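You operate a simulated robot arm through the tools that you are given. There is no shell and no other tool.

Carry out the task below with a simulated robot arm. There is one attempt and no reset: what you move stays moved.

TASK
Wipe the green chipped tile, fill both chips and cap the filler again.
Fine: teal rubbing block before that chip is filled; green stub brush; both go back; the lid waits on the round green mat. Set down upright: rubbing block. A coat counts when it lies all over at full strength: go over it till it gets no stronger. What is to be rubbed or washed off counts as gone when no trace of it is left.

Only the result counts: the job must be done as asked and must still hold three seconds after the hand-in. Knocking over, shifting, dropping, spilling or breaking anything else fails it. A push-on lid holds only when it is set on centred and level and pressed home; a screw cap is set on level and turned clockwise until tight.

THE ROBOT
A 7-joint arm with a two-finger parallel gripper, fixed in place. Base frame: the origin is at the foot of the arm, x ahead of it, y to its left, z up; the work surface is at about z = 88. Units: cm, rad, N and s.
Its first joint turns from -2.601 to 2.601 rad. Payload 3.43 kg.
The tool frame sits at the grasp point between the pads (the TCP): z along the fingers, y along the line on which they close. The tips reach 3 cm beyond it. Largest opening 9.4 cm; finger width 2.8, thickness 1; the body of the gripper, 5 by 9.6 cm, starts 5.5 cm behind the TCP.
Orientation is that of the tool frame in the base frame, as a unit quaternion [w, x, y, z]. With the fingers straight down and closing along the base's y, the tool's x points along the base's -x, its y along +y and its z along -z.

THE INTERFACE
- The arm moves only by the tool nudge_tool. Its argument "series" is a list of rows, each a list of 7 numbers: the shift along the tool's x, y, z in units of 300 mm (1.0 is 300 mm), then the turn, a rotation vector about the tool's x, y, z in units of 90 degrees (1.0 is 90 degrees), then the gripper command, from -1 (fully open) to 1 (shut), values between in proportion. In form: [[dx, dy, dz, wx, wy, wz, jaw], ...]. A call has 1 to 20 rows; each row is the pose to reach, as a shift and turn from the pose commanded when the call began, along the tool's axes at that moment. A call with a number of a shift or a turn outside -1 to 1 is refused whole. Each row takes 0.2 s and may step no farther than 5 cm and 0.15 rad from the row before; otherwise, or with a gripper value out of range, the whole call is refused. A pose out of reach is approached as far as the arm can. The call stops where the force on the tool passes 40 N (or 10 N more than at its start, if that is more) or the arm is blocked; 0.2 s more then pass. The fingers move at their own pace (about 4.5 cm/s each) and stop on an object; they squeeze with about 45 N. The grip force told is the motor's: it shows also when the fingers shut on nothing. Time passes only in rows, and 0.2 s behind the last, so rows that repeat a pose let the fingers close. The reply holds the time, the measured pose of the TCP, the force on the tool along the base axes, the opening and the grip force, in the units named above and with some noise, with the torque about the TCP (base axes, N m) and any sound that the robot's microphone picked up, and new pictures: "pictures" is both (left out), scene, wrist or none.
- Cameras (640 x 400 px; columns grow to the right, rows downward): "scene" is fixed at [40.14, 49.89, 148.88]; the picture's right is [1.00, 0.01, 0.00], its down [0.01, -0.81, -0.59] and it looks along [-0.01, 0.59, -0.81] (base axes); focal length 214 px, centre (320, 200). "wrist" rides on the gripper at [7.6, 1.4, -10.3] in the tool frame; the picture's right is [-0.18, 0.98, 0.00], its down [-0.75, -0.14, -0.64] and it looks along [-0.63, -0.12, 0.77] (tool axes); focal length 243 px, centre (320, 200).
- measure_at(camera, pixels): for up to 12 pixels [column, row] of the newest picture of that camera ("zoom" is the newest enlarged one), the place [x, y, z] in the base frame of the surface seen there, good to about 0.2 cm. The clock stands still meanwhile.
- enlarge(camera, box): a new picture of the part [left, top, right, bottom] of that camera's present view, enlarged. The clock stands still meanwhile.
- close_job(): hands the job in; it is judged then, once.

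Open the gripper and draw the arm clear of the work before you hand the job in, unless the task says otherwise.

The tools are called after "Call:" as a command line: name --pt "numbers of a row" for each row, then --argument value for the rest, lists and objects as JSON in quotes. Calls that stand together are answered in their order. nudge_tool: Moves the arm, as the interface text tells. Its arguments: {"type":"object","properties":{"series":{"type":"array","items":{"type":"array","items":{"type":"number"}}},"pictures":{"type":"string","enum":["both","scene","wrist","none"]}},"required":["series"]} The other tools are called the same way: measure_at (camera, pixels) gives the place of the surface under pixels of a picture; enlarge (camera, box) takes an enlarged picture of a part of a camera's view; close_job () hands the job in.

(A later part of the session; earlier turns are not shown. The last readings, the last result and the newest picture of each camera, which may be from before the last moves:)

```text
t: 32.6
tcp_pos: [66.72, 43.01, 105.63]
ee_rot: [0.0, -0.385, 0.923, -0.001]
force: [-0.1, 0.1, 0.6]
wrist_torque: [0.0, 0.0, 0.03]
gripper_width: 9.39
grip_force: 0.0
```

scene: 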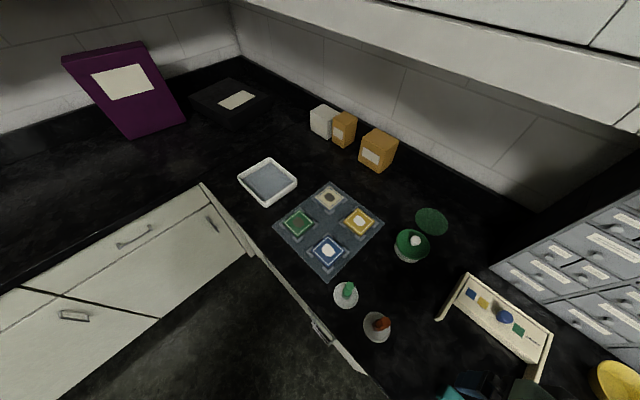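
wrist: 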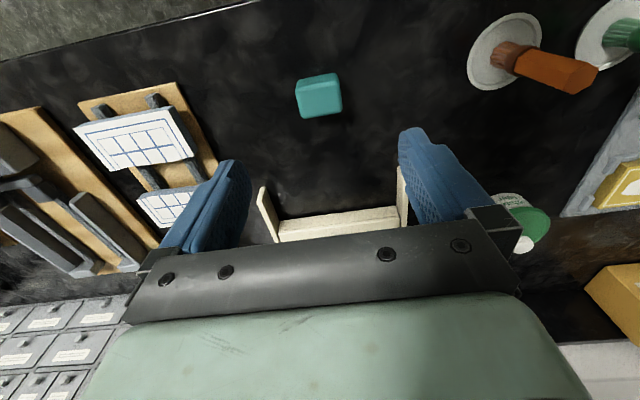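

The block stands again at its place, (319,95) in the wrist view; I check its location against the original corners.

Call:
enlarge --camera "wrist" --box '[270, 60, 370, 130]'

Call:
measure_at --camera "wrist" --pixels '[[299, 92], [334, 82], [341, 106], [304, 113], [320, 99]]'

```text
5.71 times, centred on (320, 95) of wrist
```

zoom: 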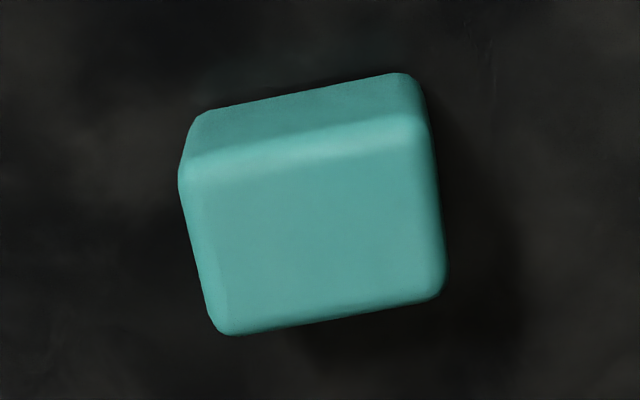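

```text
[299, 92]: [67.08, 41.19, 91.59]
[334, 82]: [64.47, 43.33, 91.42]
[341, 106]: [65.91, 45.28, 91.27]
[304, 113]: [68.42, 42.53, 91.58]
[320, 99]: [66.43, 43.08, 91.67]
```

The block is back within 0.3 cm. Next I go to hover near the filler pot for a close look at its lid and knob.

Call:
nudge_tool --pt "-0.079 0.11 -0.05 0 0 0 -1" --pt "-0.157 0.22 -0.08 0 0 0 -1" --pt "-0.236 0.33 -0.08 0 0 0 -1" --pt "-0.315 0.44 -0.08 0 0 0 -1" --pt "-0.394 0.55 -0.08 0 0 0 -1" --pt "-0.472 0.66 -0.08 0 0 0 -1" --pt "-0.551 0.769 -0.08 0 0 0 -1" --pt "-0.551 0.769 -0.08 0 0 0 -1"

```text
t: 34.4
tcp_pos: [61.82, 71.03, 108.03]
ee_rot: [0.0, -0.384, 0.923, 0.0]
force: [0.6, -0.1, 0.1]
wrist_torque: [0.02, 0.01, 0.03]
gripper_width: 9.41
grip_force: 0.0
```

scene: 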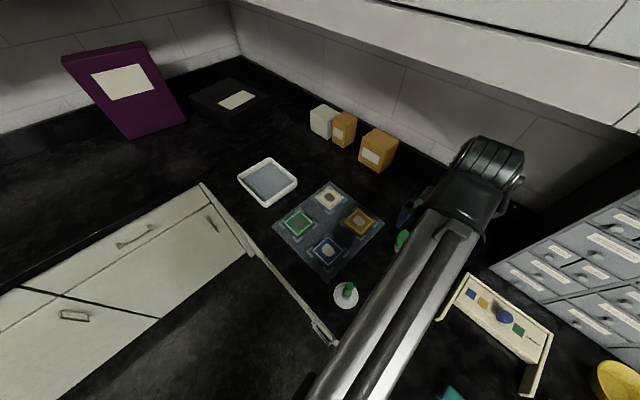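
wrist: 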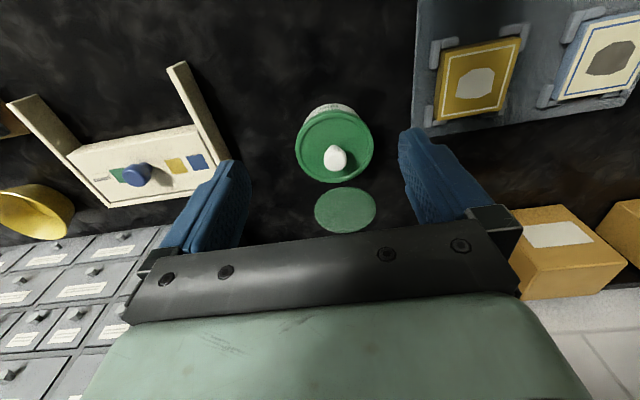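

The pot (334,145) with its knob (335,155) and the mat (345,210) lie straight ahead. I zoom and measure them.

Call:
enlarge --camera "wrist" --box '[280, 90, 400, 240]'

Call:
measure_at --camera "wrist" --pixels '[[335, 158], [336, 148], [328, 158], [346, 160], [298, 150], [374, 148], [334, 181], [340, 115], [315, 208], [376, 210], [345, 190], [345, 232]]'

```text
2.67 times, centred on (340, 165) of wrist
```

zoom: 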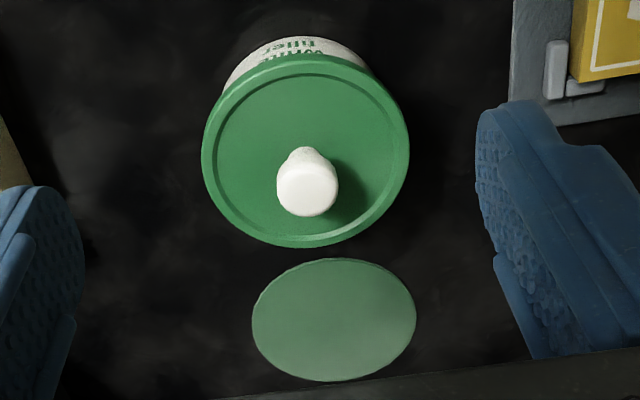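

```text
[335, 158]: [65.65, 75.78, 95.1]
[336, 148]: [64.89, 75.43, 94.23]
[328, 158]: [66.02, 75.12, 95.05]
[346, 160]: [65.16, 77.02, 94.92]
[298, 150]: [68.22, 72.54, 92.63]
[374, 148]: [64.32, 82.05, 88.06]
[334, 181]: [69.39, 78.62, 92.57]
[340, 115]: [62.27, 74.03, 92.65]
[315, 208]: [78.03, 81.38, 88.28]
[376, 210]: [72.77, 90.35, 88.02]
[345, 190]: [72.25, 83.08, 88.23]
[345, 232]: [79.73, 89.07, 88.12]
```

I measure the lid rim, knob outline and mat edges in this zoom for exact centres.

Call:
measure_at --camera "zoom" --pixels '[[207, 155], [404, 150], [302, 62], [305, 241], [307, 190], [280, 190], [335, 190], [307, 212], [307, 168], [305, 153], [257, 325], [411, 318]]'

Call:
measure_at --camera "zoom" --pixels '[[330, 264], [335, 376], [334, 320], [300, 45], [230, 78], [375, 72], [298, 158], [318, 160]]'

```text
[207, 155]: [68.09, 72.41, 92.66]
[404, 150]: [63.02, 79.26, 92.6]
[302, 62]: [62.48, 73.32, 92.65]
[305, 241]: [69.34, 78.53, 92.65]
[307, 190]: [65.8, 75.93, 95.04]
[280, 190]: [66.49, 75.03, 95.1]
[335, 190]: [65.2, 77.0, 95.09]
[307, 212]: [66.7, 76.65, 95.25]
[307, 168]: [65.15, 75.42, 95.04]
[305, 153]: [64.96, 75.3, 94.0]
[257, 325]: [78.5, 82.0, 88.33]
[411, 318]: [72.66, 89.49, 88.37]
```

```text
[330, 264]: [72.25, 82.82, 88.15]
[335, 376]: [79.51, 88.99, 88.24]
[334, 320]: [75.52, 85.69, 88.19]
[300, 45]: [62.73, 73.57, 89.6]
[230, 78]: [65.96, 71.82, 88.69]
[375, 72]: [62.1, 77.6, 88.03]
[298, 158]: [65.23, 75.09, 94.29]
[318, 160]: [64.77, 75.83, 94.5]
```

Lid centre ≈(65.75,75.9), top z 92.65, diameter ≈8.6, knob cap Ø≈2.2 at z 94–95.1; mat centre ≈(75.7,85.8). Before tilting outward I check the overhead cupboard and surroundings for clearance.

Call:
measure_at --camera "scene" --pixels '[[450, 70], [350, 45], [600, 115], [560, 20], [300, 25], [400, 8], [540, 140], [500, 262], [610, 205], [480, 160], [505, 175], [378, 132]]'

Call:
measure_at --camera "wrist" --pixels '[[180, 65], [205, 110], [150, 145], [197, 195], [560, 235], [530, 210], [90, 235], [160, 230]]'

```text
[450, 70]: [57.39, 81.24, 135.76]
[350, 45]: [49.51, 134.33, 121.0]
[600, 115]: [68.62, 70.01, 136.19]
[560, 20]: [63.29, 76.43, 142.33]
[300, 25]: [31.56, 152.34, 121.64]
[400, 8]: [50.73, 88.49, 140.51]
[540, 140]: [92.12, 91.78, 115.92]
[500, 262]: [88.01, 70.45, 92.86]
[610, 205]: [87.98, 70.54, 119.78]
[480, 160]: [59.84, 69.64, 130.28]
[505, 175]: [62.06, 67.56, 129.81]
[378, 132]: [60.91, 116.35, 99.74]
```

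```text
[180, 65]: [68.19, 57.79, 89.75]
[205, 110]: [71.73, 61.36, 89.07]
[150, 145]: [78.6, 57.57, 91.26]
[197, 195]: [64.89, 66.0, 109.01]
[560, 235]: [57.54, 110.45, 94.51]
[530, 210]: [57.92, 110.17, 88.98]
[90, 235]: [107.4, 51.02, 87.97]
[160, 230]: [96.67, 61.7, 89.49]
```

The wall cupboard starts at x+y≈139 with its underside near z≈135.5, so the hand must go under it leaning outward. I test this: tilt 40° outward about the tool's y, then move out over the mat at z≈102.

Call:
nudge_tool --pt "0 0 0 0 -0.09 0 -1" --pt "0 0 0 0 -0.18 0 -1" --pt "0 0 0 0 -0.27 0 -1" --pt "0 0 0 0 -0.36 0 -1" --pt "0 0 0 0 -0.444 0 -1" --pt "-0.1 0 0.03 0 -0.444 0 -1" --pt "-0.2 0 0.06 0 -0.444 0 -1" --pt "-0.3 0 0.1 0 -0.444 0 -1"

```text
t: 36.2
tcp_pos: [68.47, 77.35, 104.95]
ee_rot: [0.316, -0.361, 0.867, 0.132]
force: [0.4, -0.4, -0.3]
wrist_torque: [0.01, 0.01, 0.0]
gripper_width: 9.4
grip_force: 0.1
```

scene: 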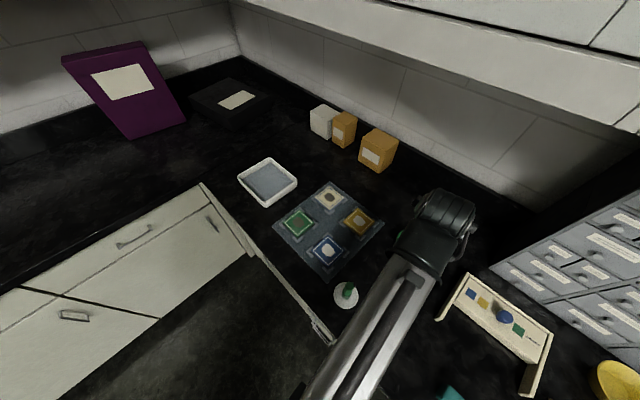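
wrist: 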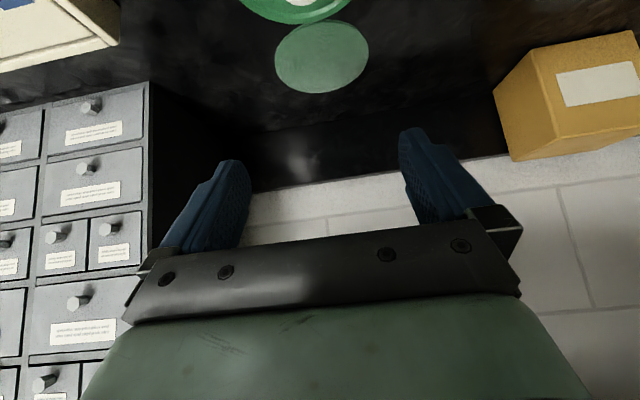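

Tilted 40° the arm reaches r≈103 fine. I continue outward to above the mat centre at z≈101 to see whether it is reachable.

Call:
nudge_tool --pt "-0.05 0.007 0.085 0 0 0 -1" --pt "-0.1 0.014 0.17 0 0 0 -1" --pt "-0.15 0.021 0.255 0 0 0 -1" --pt "-0.1975 0.0277 0.3398 0 0 0 -1" --pt "-0.1975 0.0277 0.3398 0 0 0 -1"

```text
t: 37.4
tcp_pos: [75.59, 85.88, 100.93]
ee_rot: [0.316, -0.361, 0.867, 0.131]
force: [0.2, -0.9, -0.2]
wrist_torque: [-0.03, 0.0, 0.02]
gripper_width: 9.39
grip_force: 0.1
```

scene: 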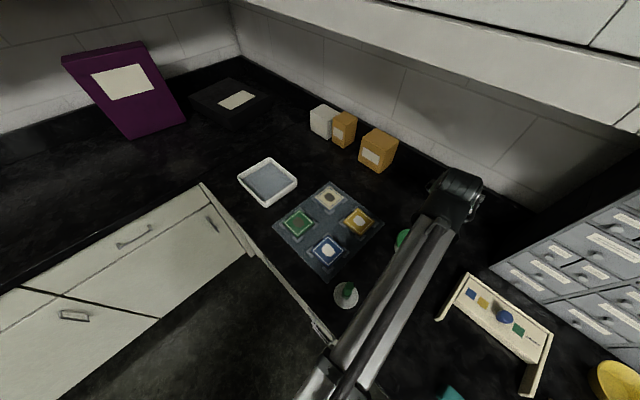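
wrist: 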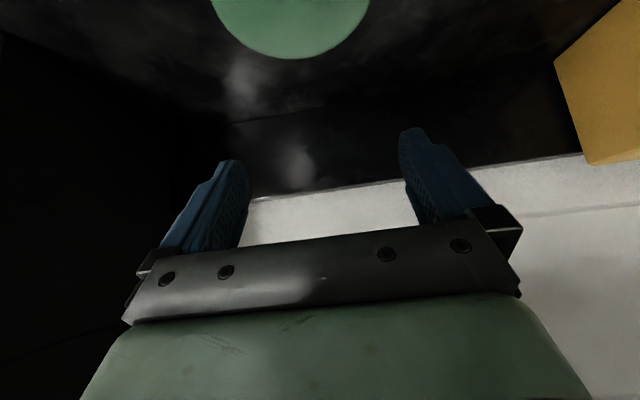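

Reachable. I check the height of the forearm over the counter at this pose before descending.

Call:
measure_at --camera "scene" --pixels '[[440, 200], [420, 235], [395, 275], [370, 310], [345, 345], [325, 375], [460, 185], [410, 215]]'

```text
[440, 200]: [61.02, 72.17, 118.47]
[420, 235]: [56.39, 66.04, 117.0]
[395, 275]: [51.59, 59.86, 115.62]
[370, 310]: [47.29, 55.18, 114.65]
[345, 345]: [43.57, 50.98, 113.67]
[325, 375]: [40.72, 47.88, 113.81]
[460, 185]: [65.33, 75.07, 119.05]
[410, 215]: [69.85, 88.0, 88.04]
```

Forearm top is z≈115–119 here. I descend 4 cm first and look at the clearance over the brushes.

Call:
nudge_tool --pt "0.043 0 0.051 0 0 0 -1" --pt "0.086 0 0.102 0 0 0 -1" --pt "0.086 0 0.102 0 0 0 -1"

Call:
enlarge --camera "scene" --box '[300, 160, 480, 390]'

```text
t: 38.2
tcp_pos: [75.68, 85.84, 97.01]
ee_rot: [0.317, -0.361, 0.867, 0.132]
force: [0.0, 0.7, 0.9]
wrist_torque: [-0.02, 0.0, -0.01]
gripper_width: 9.41
grip_force: 0.0
```

scene: 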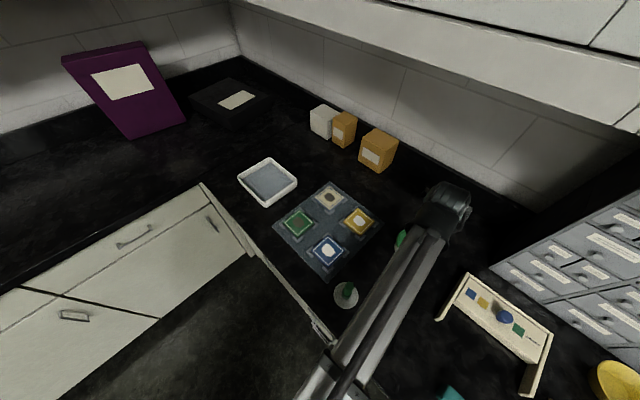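
wrist: 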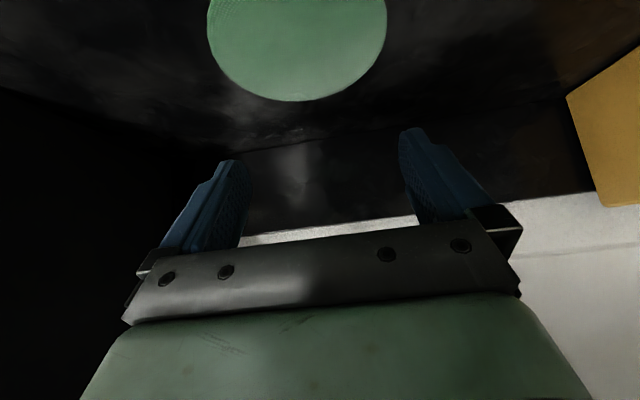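

```text
1.74 times, centred on (390, 275) of scene
```

zoom: 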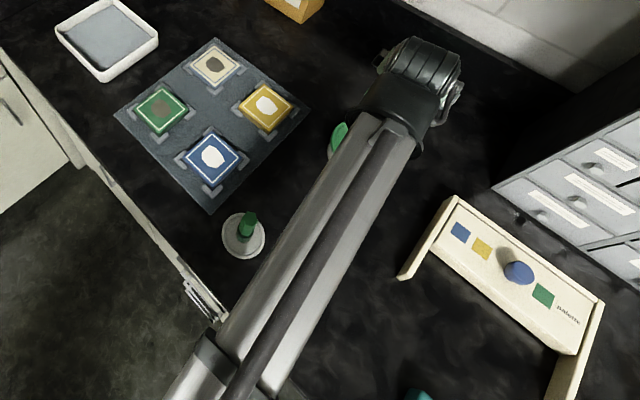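

I measure the forearm surface heights now along its length, to compare with the brush tops (z≈97.8).

Call:
measure_at --camera "zoom" --pixels '[[375, 125], [330, 190], [290, 250], [250, 310], [225, 345], [400, 140], [350, 225], [300, 300], [265, 365], [320, 220], [400, 60], [430, 110]]'

```text
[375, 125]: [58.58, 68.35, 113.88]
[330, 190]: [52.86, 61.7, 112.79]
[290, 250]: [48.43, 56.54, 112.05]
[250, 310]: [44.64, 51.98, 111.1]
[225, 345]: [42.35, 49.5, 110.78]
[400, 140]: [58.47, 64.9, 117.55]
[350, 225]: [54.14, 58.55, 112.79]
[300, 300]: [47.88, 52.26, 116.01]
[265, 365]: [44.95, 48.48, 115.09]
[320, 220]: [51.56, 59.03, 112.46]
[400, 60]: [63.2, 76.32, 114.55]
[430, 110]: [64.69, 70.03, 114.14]
```

I test whether a smaller tilt (25°) is also reachable here, which would keep the wrist and forearm higher above the brushes.

Call:
nudge_tool --pt "0 0 0 0 0.056 0 -1" --pt "0 0 0 0 0.111 0 -1" --pt "0 0 0 0 0.167 0 -1" --pt "0 0 0 0 0.167 0 -1"

```text
t: 39.2
tcp_pos: [75.46, 85.71, 97.03]
ee_rot: [0.2, -0.375, 0.901, 0.082]
force: [-0.3, -0.3, 0.0]
wrist_torque: [0.01, -0.01, -0.01]
gripper_width: 9.39
grip_force: 0.0
```

scene: 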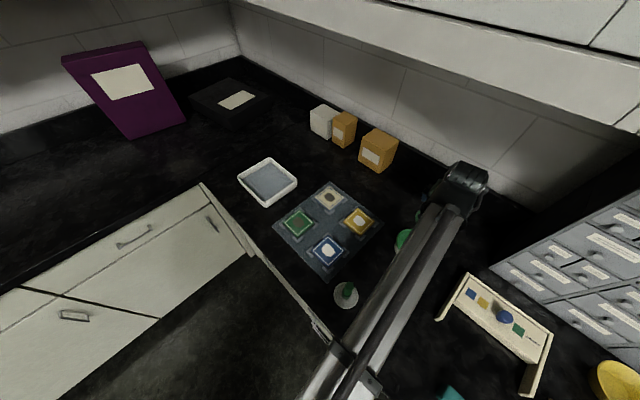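
wrist: 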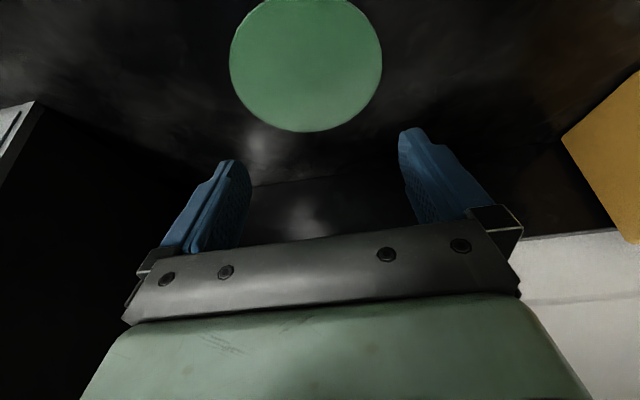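

25° works too. I descend 4.5 cm here (tips stay 1 cm above the mat) to prove the placing height is reachable.

Call:
nudge_tool --pt "0.032 0 0.068 0 0 0 -1" --pt "0.063 0 0.136 0 0 0 -1" --pt "0.063 0 0.136 0 0 0 -1"

Call:
enlarge --camera "scene" --box '[300, 160, 480, 390]'

```text
t: 40.0
tcp_pos: [75.55, 85.77, 92.52]
ee_rot: [0.199, -0.375, 0.902, 0.083]
force: [0.2, 0.6, 0.5]
wrist_torque: [0.01, 0.01, 0.0]
gripper_width: 9.4
grip_force: 0.1
```

scene: 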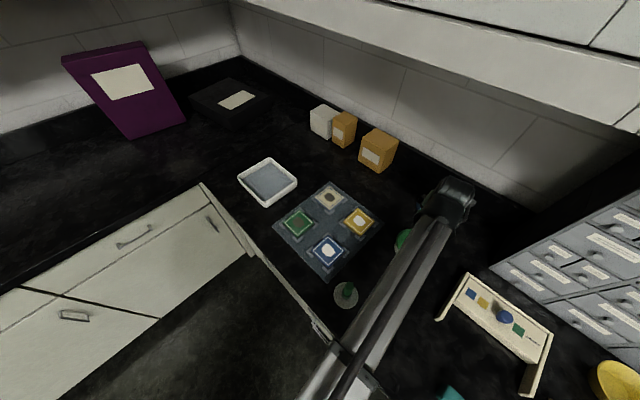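
wrist: 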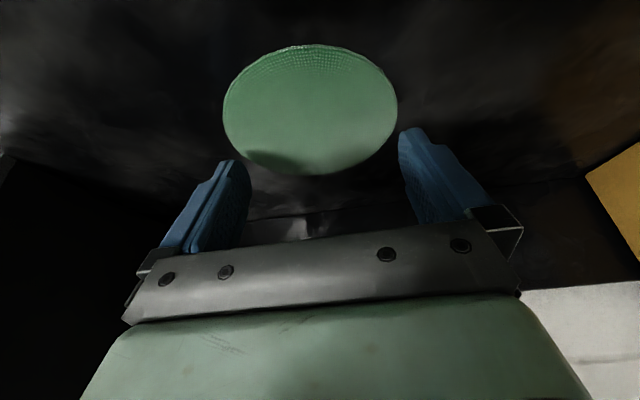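

```text
1.74 times, centred on (390, 275) of scene
```

zoom: 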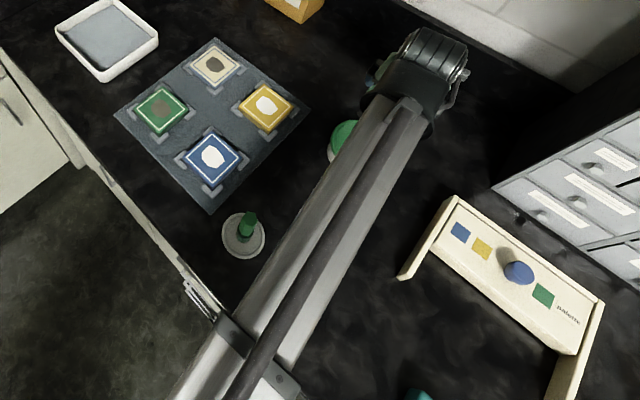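

Everything is reachable at 25° tilt. Now I rise, go back in over the knob (K≈(65.8,75.97,94.5)) to a hover 6 cm above the grasp pose, with jaws at ~5 cm.

Call:
nudge_tool --pt "-0.069 0 -0.148 0 0 0 -0.06" --pt "-0.138 0 -0.296 0 0 0 -0.06" --pt "0.01 0 -0.365 0 0 0 -0.06" --pt "0.157 0 -0.434 0 0 0 -0.06" --pt "0.305 0 -0.5027 0 0 0 -0.06" --pt "0.305 0 -0.5027 0 0 0 -0.06"

```text
t: 41.4
tcp_pos: [65.2, 75.28, 102.2]
ee_rot: [0.199, -0.375, 0.902, 0.082]
force: [0.1, -0.5, -0.9]
wrist_torque: [0.01, -0.01, -0.02]
gripper_width: 4.99
grip_force: 0.1
```

scene: 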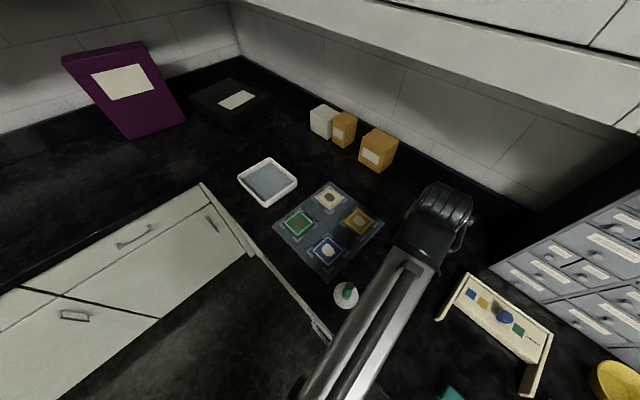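
wrist: 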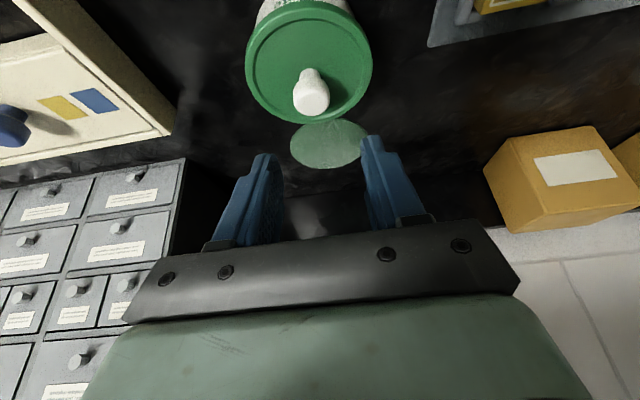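

I re-measure the knob (310,95) and lid rim from this closer view.

Call:
enlarge --camera "wrist" --box '[235, 0, 385, 130]'

```text
3.08 times, centred on (310, 65) of wrist
```

zoom: 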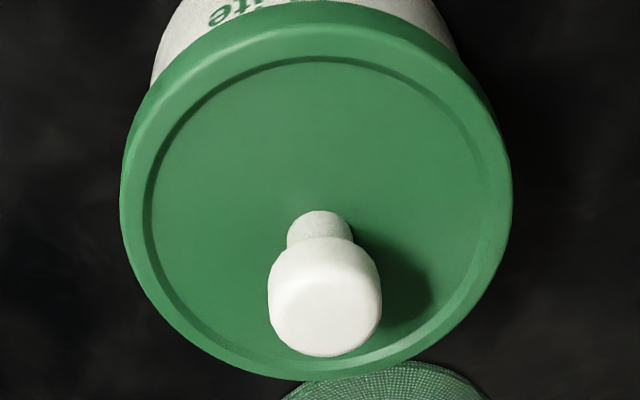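

Call:
measure_at --camera "zoom" --pixels '[[325, 315], [274, 305], [378, 305], [325, 352], [325, 282], [325, 245], [318, 220], [128, 200], [508, 200], [320, 20], [315, 375], [318, 205]]'

Call:
measure_at --camera "zoom" --pixels '[[270, 290], [380, 290], [292, 230], [350, 228], [147, 200], [488, 200], [315, 63], [310, 358], [318, 195], [200, 60], [440, 60], [325, 262]]'

```text
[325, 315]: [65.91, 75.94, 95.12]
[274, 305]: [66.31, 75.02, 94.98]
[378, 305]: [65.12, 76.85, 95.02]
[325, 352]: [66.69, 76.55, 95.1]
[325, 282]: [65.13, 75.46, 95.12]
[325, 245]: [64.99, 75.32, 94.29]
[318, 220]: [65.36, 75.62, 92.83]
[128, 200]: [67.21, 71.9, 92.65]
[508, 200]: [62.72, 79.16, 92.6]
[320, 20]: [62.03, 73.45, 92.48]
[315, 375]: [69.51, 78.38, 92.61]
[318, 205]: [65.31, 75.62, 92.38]
```

```text
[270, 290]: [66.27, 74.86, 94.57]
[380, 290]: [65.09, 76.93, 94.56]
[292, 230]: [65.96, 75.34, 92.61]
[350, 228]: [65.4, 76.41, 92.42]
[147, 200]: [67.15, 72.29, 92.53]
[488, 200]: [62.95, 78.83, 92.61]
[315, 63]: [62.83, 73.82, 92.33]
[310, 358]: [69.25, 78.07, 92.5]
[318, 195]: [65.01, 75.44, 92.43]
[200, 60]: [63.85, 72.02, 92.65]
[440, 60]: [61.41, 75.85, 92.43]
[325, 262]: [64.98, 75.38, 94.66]
```

Knob cap centre (65.8,75.95), z 93.6–95.1, Ø≈2.3. I lower 6 cm vertically so that the knob cap sits between the pads, then close.

Call:
nudge_tool --pt "0.042 0.0016 0.091 0 0 0 -0.06" --pt "0.069 0.0016 0.15 0 0 0 -0.06" --pt "0.083 0.0016 0.182 0 0 0 -0.06" --pt "0.083 0.0016 0.182 0 0 0 -0.06"

```text
t: 42.4
tcp_pos: [65.21, 75.49, 96.24]
ee_rot: [0.199, -0.376, 0.901, 0.083]
force: [0.8, 0.0, -0.4]
wrist_torque: [0.0, -0.03, -0.02]
gripper_width: 4.97
grip_force: 0.0
```

scene: 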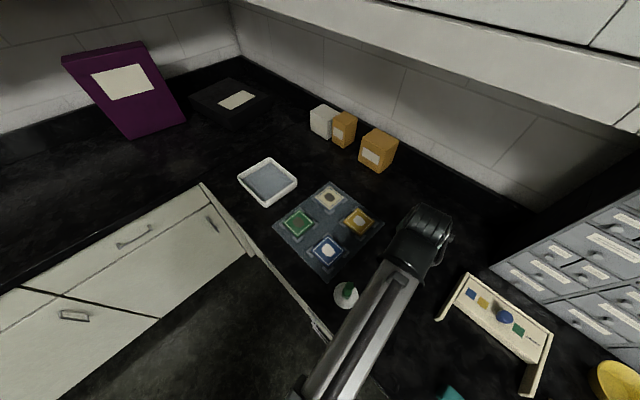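
wrist: 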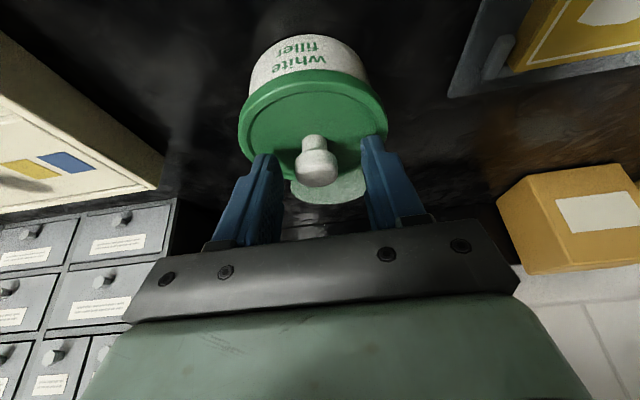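

The knob (317,165) is between the pads. I close the gripper.

Call:
nudge_tool --pt "0 0 0 0 0 0 1" --pt "0 0 0 0 0 0 1" --pt "0 0 0 0 0 0 1" --pt "0 0 0 0 0 0 1" --pictures "wrist"

```text
t: 43.4
tcp_pos: [65.2, 75.51, 96.33]
ee_rot: [0.199, -0.375, 0.902, 0.083]
force: [2.5, -2.1, 2.0]
wrist_torque: [-0.06, -0.05, -0.04]
gripper_width: 2.27
grip_force: 45.4
heard: snap
```

wrist: 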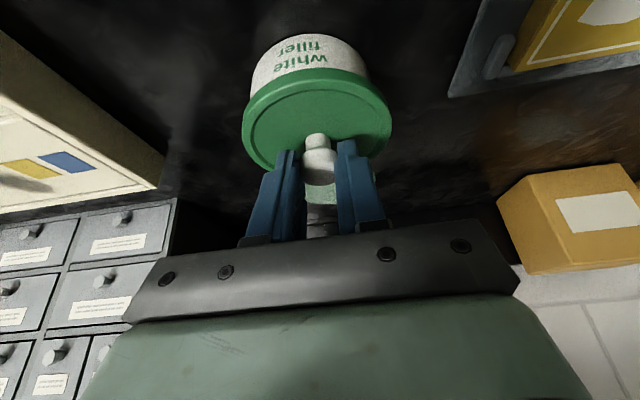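

Gripped (2.27 cm); a "snap" was heard, perhaps the lid coming loose. I lift straight up 1.5 cm slowly and look.

Call:
nudge_tool --pt "-0.0035 0 -0.0075 0 0 0 1" --pt "-0.007 0 -0.015 0 0 0 1" --pt "-0.0141 0 -0.0302 0 0 0 1" --pt "-0.0211 0 -0.0453 0 0 0 1"

```text
t: 44.4
tcp_pos: [65.08, 75.44, 97.8]
ee_rot: [0.199, -0.376, 0.901, 0.083]
force: [0.4, -0.1, -0.8]
wrist_torque: [0.04, 0.0, -0.01]
gripper_width: 2.24
grip_force: 44.8
```

scene: 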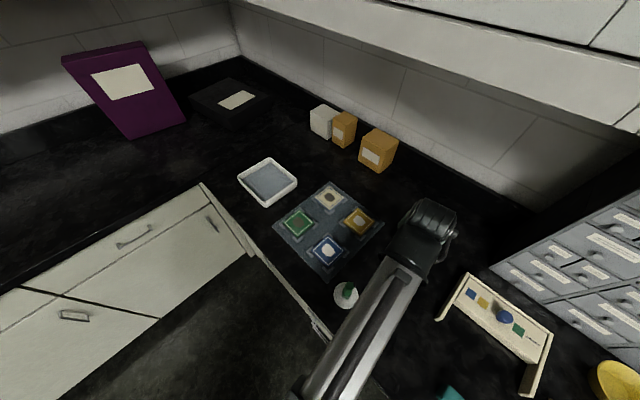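
wrist: 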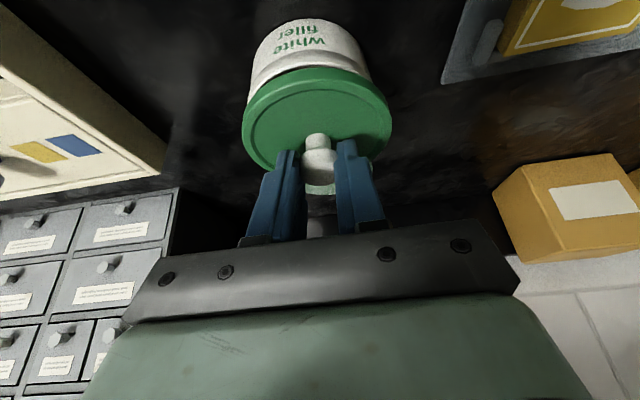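

The lid comes off with almost no force; the pot's neck is now visible. I raise 4 cm more to confirm the pot stays put.

Call:
nudge_tool --pt "-0.0282 0 -0.0604 0 0 0 1" --pt "-0.0563 0 -0.1208 0 0 0 1" --pt "-0.0563 0 -0.1208 0 0 0 1"

Call:
enlarge --camera "wrist" --box '[230, 0, 410, 200]'

```text
t: 45.2
tcp_pos: [65.26, 75.47, 101.89]
ee_rot: [0.199, -0.375, 0.902, 0.082]
force: [0.2, 0.2, -0.4]
wrist_torque: [0.0, 0.03, -0.01]
gripper_width: 2.24
grip_force: 44.9
```

scene: 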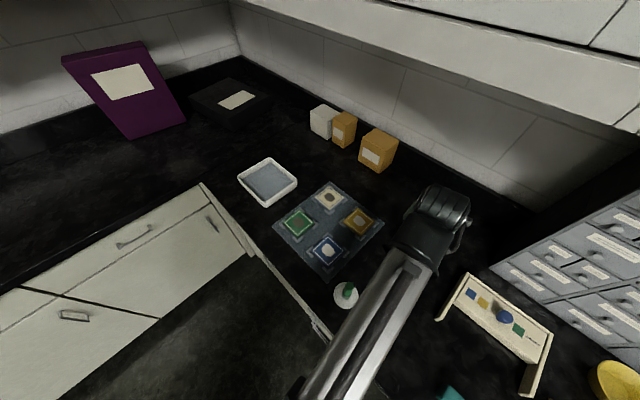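
wrist: 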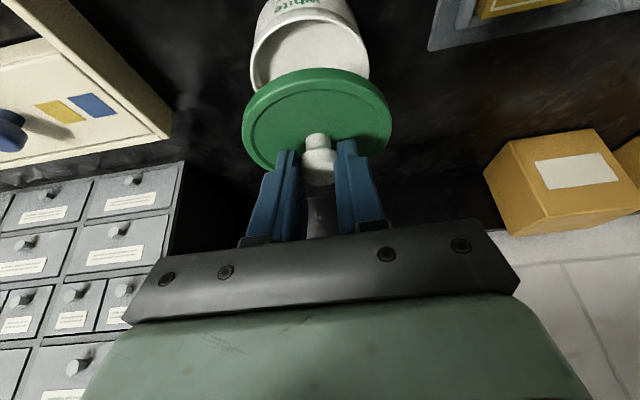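

```text
2.00 times, centred on (320, 100) of wrist
```

zoom: 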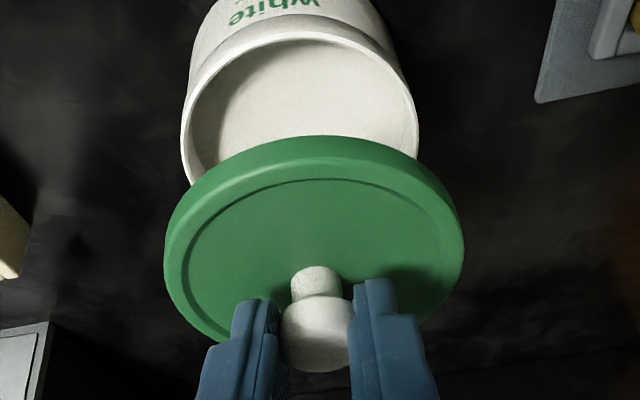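

The lid is off (white filler inside, pot still standing). I carry it level out to the mat centre (75.7,85.8) and lower to just above it.

Call:
nudge_tool --pt "-0.14 -0.001 0.065 0 0 0 1" --pt "-0.28 -0.0024 0.13 0 0 0 1" --pt "-0.4186 -0.0037 0.1952 0 0 0 1" --pt "-0.3623 -0.0037 0.316 0 0 0 1" --pt "-0.3073 -0.0037 0.4338 0 0 0 1" --pt "-0.3073 -0.0037 0.4338 0 0 0 1"

```text
t: 46.6
tcp_pos: [75.05, 85.24, 93.93]
ee_rot: [0.199, -0.376, 0.902, 0.082]
force: [-0.9, -0.5, -0.1]
wrist_torque: [-0.02, -0.03, -0.01]
gripper_width: 2.21
grip_force: 44.8
```

scene: 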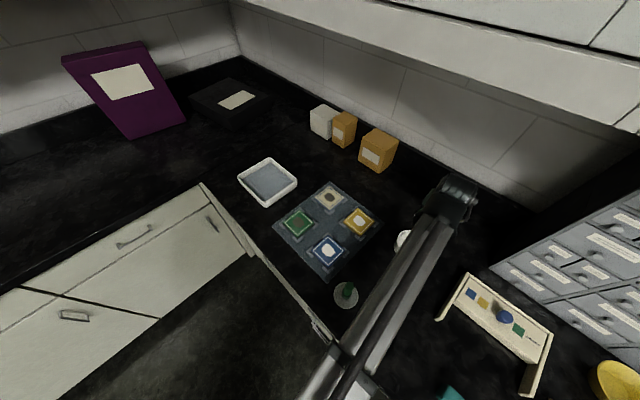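
wrist: 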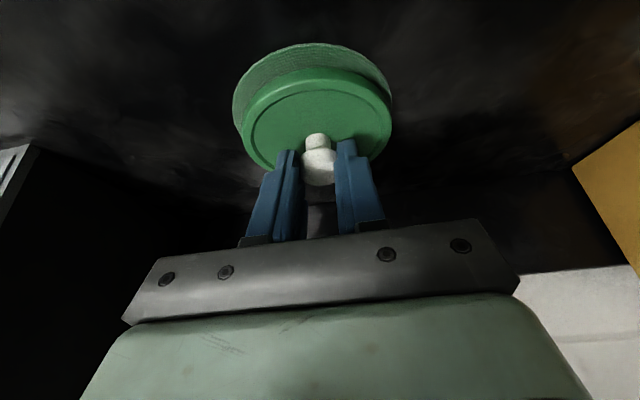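

The lid hovers over the mat. I lower slowly in 2 mm steps and watch the force.

Call:
nudge_tool --pt "0.0028 0 0.006 0 0 0 1" --pt "0.0056 0 0.0121 0 0 0 1" --pt "0.0085 0 0.0181 0 0 0 1" --pt "0.0113 0 0.0242 0 0 0 1" --pt "0.0113 0 0.0242 0 0 0 1" --pictures "wrist"

```text
t: 47.8
tcp_pos: [75.0, 85.27, 92.99]
ee_rot: [0.2, -0.375, 0.901, 0.083]
force: [0.6, 0.8, -0.4]
wrist_torque: [-0.02, -0.01, -0.02]
gripper_width: 2.22
grip_force: 45.0
```

wrist: 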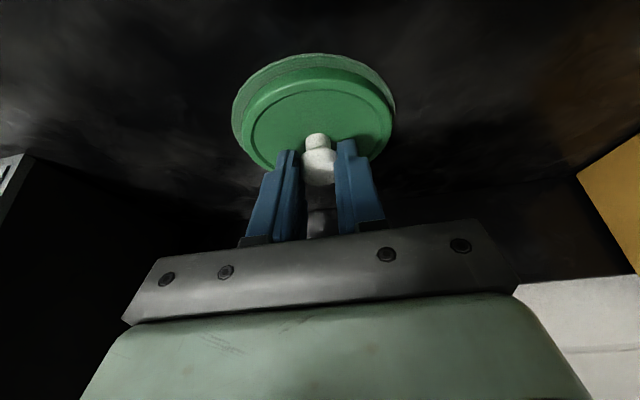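

No contact yet; I continue lowering in 1 mm steps.

Call:
nudge_tool --pt "0.0014 0 0.003 0 0 0 1" --pt "0.0028 0 0.006 0 0 0 1" --pt "0.0042 0 0.0091 0 0 0 1" --pt "0.0056 0 0.0121 0 0 0 1" --pt "0.0056 0 0.0121 0 0 0 1" --pictures "wrist"

```text
t: 49.0
tcp_pos: [75.16, 85.18, 92.94]
ee_rot: [0.201, -0.376, 0.901, 0.083]
force: [0.7, 0.5, 17.4]
wrist_torque: [0.18, -0.18, 0.0]
gripper_width: 2.25
grip_force: 45.6
```

wrist: 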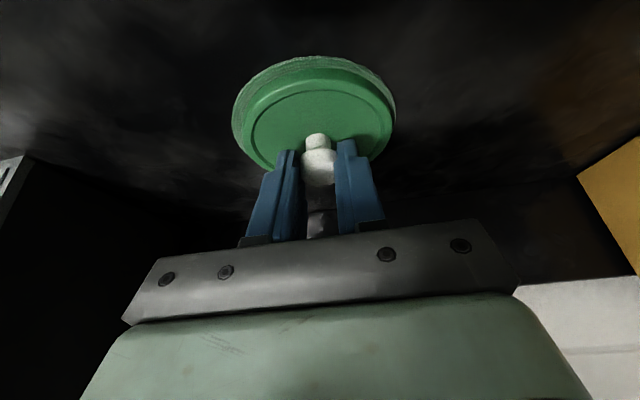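

The lid rests on the mat (17 N). I ease off 1 mm, open the jaws to ~5 cm and rise vertically.

Call:
nudge_tool --pt "-0.0014 0 -0.003 0 0 0 1" --pt "-0.0014 0 -0.003 0 0 0 0.4" --pt "-0.0014 0 -0.003 0 0 0 -0.06" --pt "-0.0014 0 -0.003 0 0 0 -0.06" --pt "-0.0014 0 -0.003 0 0 0 -0.06" --pt "-0.0282 0 -0.0604 0 0 0 -0.06" --pt "-0.0845 0 -0.1812 0 0 0 -0.06" --pt "-0.1268 0 -0.2718 0 0 0 -0.06" --pt "-0.1268 0 -0.2718 0 0 0 -0.06"

```text
t: 51.0
tcp_pos: [74.98, 85.09, 101.57]
ee_rot: [0.199, -0.375, 0.901, 0.083]
force: [-0.8, 0.0, -0.1]
wrist_torque: [0.03, 0.02, 0.0]
gripper_width: 4.97
grip_force: 0.1
```

scene: 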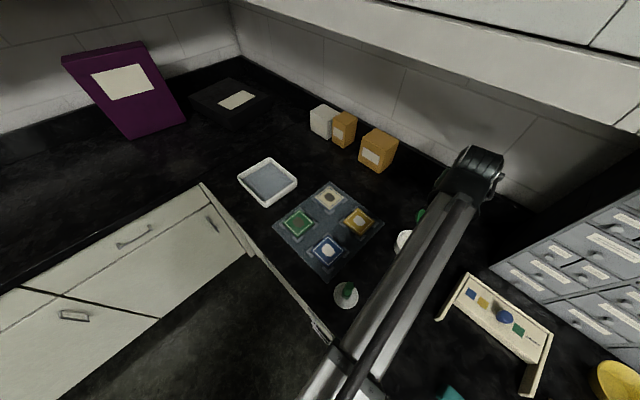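
wrist: 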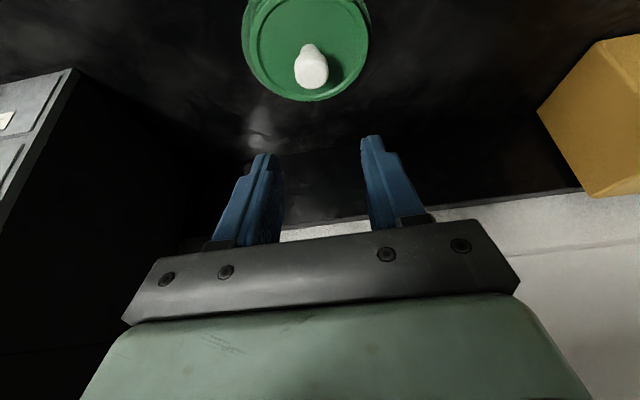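

The lid lies on the mat. I measure its rim and knob to know where it is for re-capping.

Call:
enlarge --camera "wrist" --box '[235, 0, 385, 110]'

Call:
measure_at --camera "wrist" --pixels '[[311, 73], [297, 70], [326, 70], [311, 86], [311, 62], [308, 98], [248, 40], [366, 40], [304, 46], [244, 30], [310, 100]]'

```text
3.64 times, centred on (310, 55) of wrist
```

zoom: 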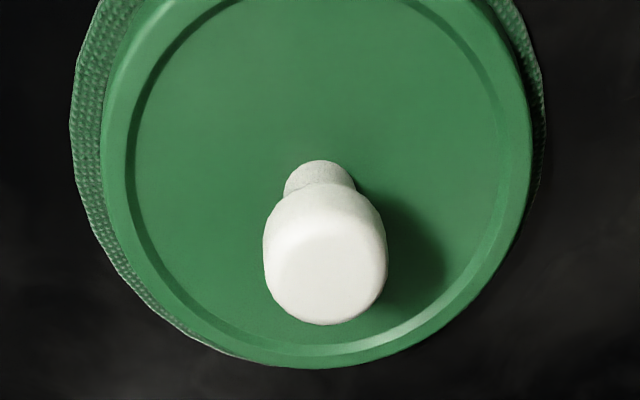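

```text
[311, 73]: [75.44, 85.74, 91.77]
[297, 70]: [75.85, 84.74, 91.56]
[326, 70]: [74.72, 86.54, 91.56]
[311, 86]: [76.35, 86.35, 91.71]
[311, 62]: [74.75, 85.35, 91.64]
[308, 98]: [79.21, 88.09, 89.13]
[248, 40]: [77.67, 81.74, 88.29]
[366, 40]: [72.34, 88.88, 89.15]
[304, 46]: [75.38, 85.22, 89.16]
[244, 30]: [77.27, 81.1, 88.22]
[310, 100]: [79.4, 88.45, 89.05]
```

The lid is on the mat, knob at about (75.45,85.75), top z 91.75. I retreat inward, straightening the tool to vertical, toward the green brush.

Call:
nudge_tool --pt "0.11 0 -0.08 0 0 0 -0.06" --pt "0.227 0 -0.158 0 0.06 0 -0.06" --pt "0.345 0 -0.237 0 0.12 0 -0.06" --pt "0.463 0 -0.316 0 0.18 0 -0.06" --pt "0.581 0 -0.394 0 0.24 0 -0.06" --pt "0.699 0 -0.473 0 0.278 0 -0.06" --pt "0.699 0 -0.473 0 0.278 0 -0.06"

```text
t: 52.6
tcp_pos: [57.39, 67.49, 105.75]
ee_rot: [-0.002, -0.384, 0.923, -0.001]
force: [0.8, -0.3, 0.0]
wrist_torque: [0.0, 0.02, -0.01]
gripper_width: 4.97
grip_force: 0.1
```

scene: 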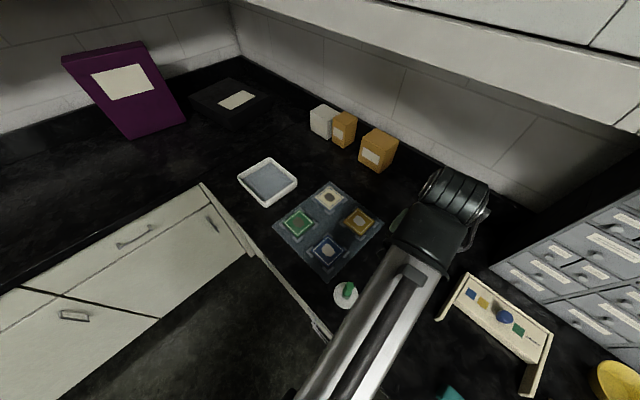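
wrist: 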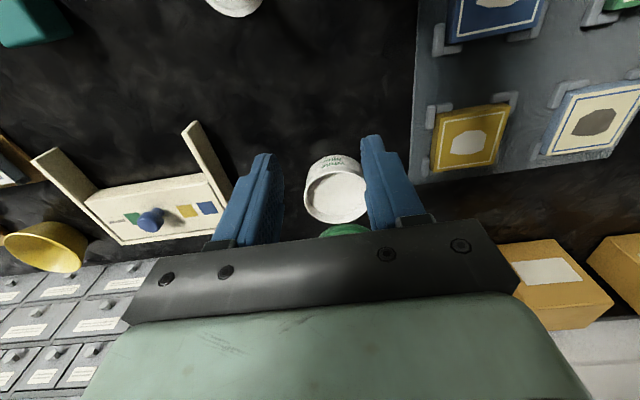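

The open pot is visible at (335,190). I zoom and measure its rim and filler surface.

Call:
enlarge --camera "wrist" --box '[285, 140, 385, 240]'

```text
4.00 times, centred on (335, 190) of wrist
```

zoom: 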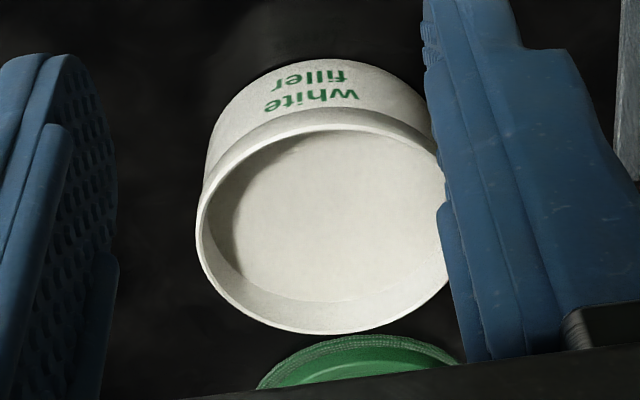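

Call:
measure_at --camera "zoom" --pixels '[[203, 210], [320, 112], [320, 328], [430, 160], [330, 200], [260, 190], [400, 220], [340, 270], [300, 160], [225, 240], [230, 280], [330, 310]]'

```text
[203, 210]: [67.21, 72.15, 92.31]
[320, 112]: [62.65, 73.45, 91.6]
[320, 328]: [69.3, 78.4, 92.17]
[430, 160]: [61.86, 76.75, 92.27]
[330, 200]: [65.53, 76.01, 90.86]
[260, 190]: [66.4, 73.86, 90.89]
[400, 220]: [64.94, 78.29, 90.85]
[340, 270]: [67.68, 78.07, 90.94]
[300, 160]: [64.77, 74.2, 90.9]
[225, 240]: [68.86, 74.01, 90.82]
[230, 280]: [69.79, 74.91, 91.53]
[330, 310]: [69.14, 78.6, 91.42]
```

Pot rim z≈92.2, filler surface z≈90.87, centre ≈(65.7,75.9). Now I hover above the green brush at (46.5,62.5).

Call:
nudge_tool --pt "0.094 0.035 -0.08 0 0 0 -0.06" --pt "0.187 0.07 -0.167 0 0 0 -0.06" --pt "0.28 0.105 -0.167 0 0 0 -0.06" --pt "0.374 0.14 -0.167 0 0 0 -0.06" --pt "0.374 0.14 -0.167 0 0 0 -0.06"

```text
t: 53.8
tcp_pos: [46.55, 62.56, 110.81]
ee_rot: [-0.001, -0.385, 0.923, 0.0]
force: [0.5, -0.4, -0.8]
wrist_torque: [-0.03, -0.02, 0.0]
gripper_width: 4.97
grip_force: 0.0
```

scene: 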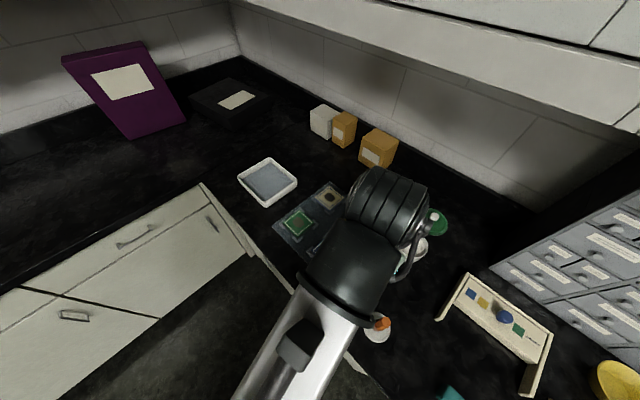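
wrist: 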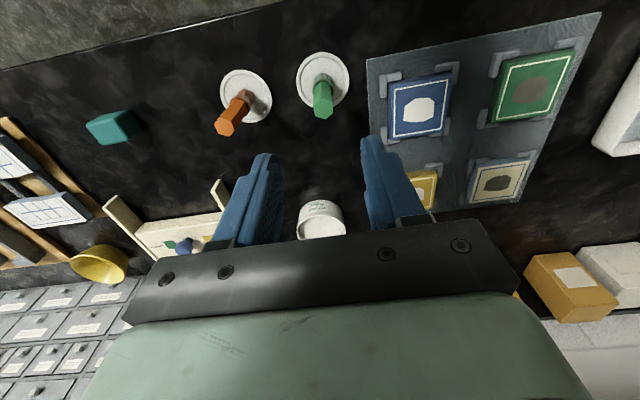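

The green brush stands at wrist (323,95). I zoom on it and measure handle and saucer.

Call:
enlarge --camera "wrist" --box '[290, 45, 360, 125]'

```text
5.00 times, centred on (325, 85) of wrist
```

zoom: 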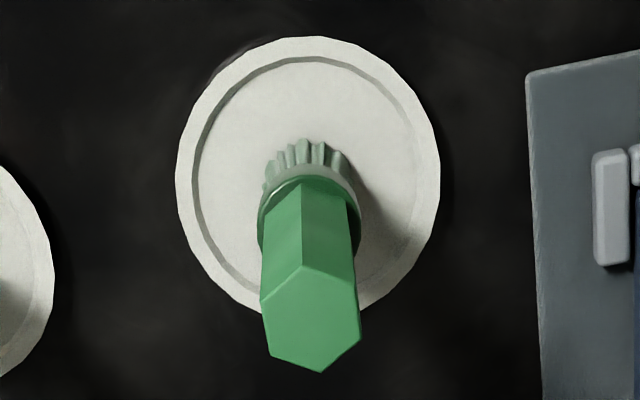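

Call:
measure_at --camera "zoom" --pixels '[[310, 322], [303, 270], [265, 300], [355, 285], [358, 335], [320, 368], [272, 352], [300, 150], [180, 180], [437, 180], [310, 42], [310, 230]]'

Call:
measure_at --camera "zoom" --pixels '[[265, 180], [350, 180], [330, 165], [275, 240], [335, 240], [310, 200], [300, 185], [240, 120], [380, 120], [225, 280], [260, 215], [358, 215]]'

```text
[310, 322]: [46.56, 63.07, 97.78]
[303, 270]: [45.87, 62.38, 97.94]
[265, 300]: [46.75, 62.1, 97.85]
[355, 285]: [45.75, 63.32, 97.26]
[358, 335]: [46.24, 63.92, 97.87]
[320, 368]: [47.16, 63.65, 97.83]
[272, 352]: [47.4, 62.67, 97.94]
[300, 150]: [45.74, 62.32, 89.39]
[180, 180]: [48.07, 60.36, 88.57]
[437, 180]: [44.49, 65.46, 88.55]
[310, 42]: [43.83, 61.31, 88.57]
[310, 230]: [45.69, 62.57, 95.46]
```

```text
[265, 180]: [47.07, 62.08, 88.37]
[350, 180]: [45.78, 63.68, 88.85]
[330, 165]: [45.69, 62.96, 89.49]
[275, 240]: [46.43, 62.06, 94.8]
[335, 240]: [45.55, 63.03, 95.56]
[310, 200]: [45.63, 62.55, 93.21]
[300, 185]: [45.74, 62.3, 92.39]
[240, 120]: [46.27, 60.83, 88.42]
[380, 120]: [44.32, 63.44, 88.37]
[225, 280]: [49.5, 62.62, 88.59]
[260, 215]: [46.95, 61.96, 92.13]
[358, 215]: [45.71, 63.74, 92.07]
```

The brush is vertical, handle centre (46.5,63.0), top z 97.8, flats normal to my pinch axis. I tilt the hand 25° outward (so the far tile and pot stay reachable with a vertical brush) and hover above it.

Call:
nudge_tool --pt "-0.0095 0.0113 0.05 0 -0.07 0 -0.06" --pt "-0.0095 0.0113 0.11 0 -0.14 0 -0.06" --pt "-0.0095 0.0113 0.17 0 -0.21 0 -0.06" --pt "-0.0095 0.0113 0.23 0 -0.278 0 -0.06" --pt "-0.0095 0.0113 0.26 0 -0.278 0 -0.06"

```text
t: 55.0
tcp_pos: [46.54, 63.11, 102.92]
ee_rot: [0.2, -0.375, 0.901, 0.083]
force: [0.0, 1.2, -0.1]
wrist_torque: [-0.02, 0.0, 0.0]
gripper_width: 4.98
grip_force: 0.0
```

scene: 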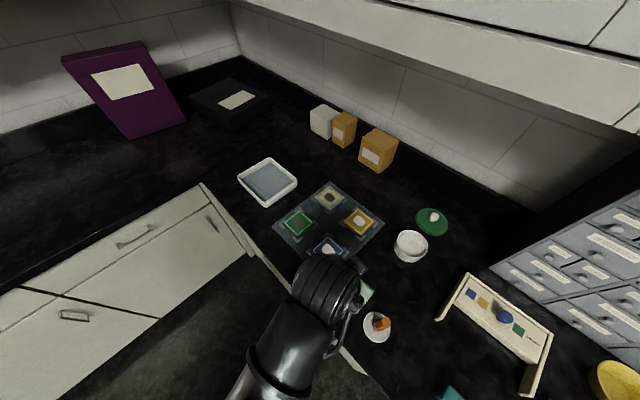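
wrist: 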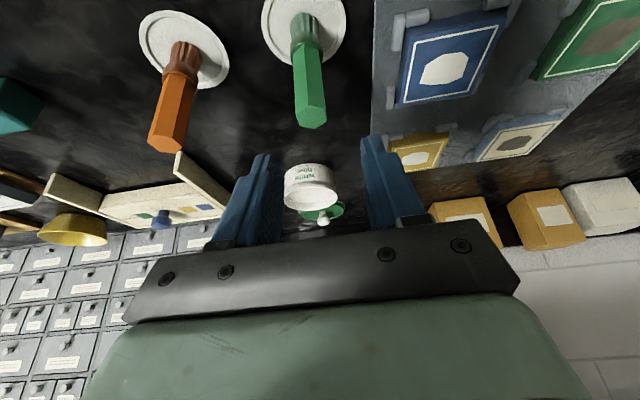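

The brush (310,112) is centred between the fingers. I descend vertically 7.1 cm to grasp height z≈95.8.

Call:
nudge_tool --pt "0.035 0 0.075 0 0 0 -0.06" --pt "0.07 0 0.15 0 0 0 -0.06" --pt "0.1 0 0.2144 0 0 0 -0.06" --pt "0.1 0 0.2144 0 0 0 -0.06" --pictures "wrist"

```text
t: 56.0
tcp_pos: [46.48, 62.93, 95.73]
ee_rot: [0.2, -0.375, 0.901, 0.083]
force: [-0.2, -0.2, 0.1]
wrist_torque: [0.0, 0.0, 0.03]
gripper_width: 4.99
grip_force: 0.0
```

wrist: 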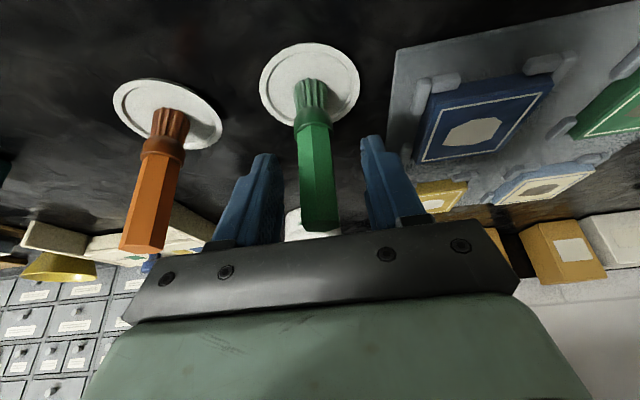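

The handle runs between the pads with the ferrule below the tips. I close the gripper.

Call:
nudge_tool --pt "0 0 0 0 0 0 0.4" --pt "0 0 0 0 0 0 1" --pt "0 0 0 0 0 0 1" --pt "0 0 0 0 0 0 1" --pt "0 0 0 0 0 0 1" --pictures "wrist"

```text
t: 57.2
tcp_pos: [46.5, 62.92, 95.57]
ee_rot: [0.199, -0.375, 0.901, 0.083]
force: [0.7, 0.2, 0.3]
wrist_torque: [0.0, -0.01, 0.01]
gripper_width: 2.61
grip_force: 45.5
```

wrist: 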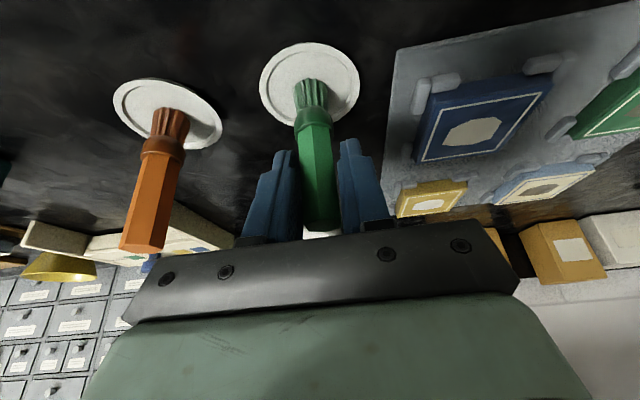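

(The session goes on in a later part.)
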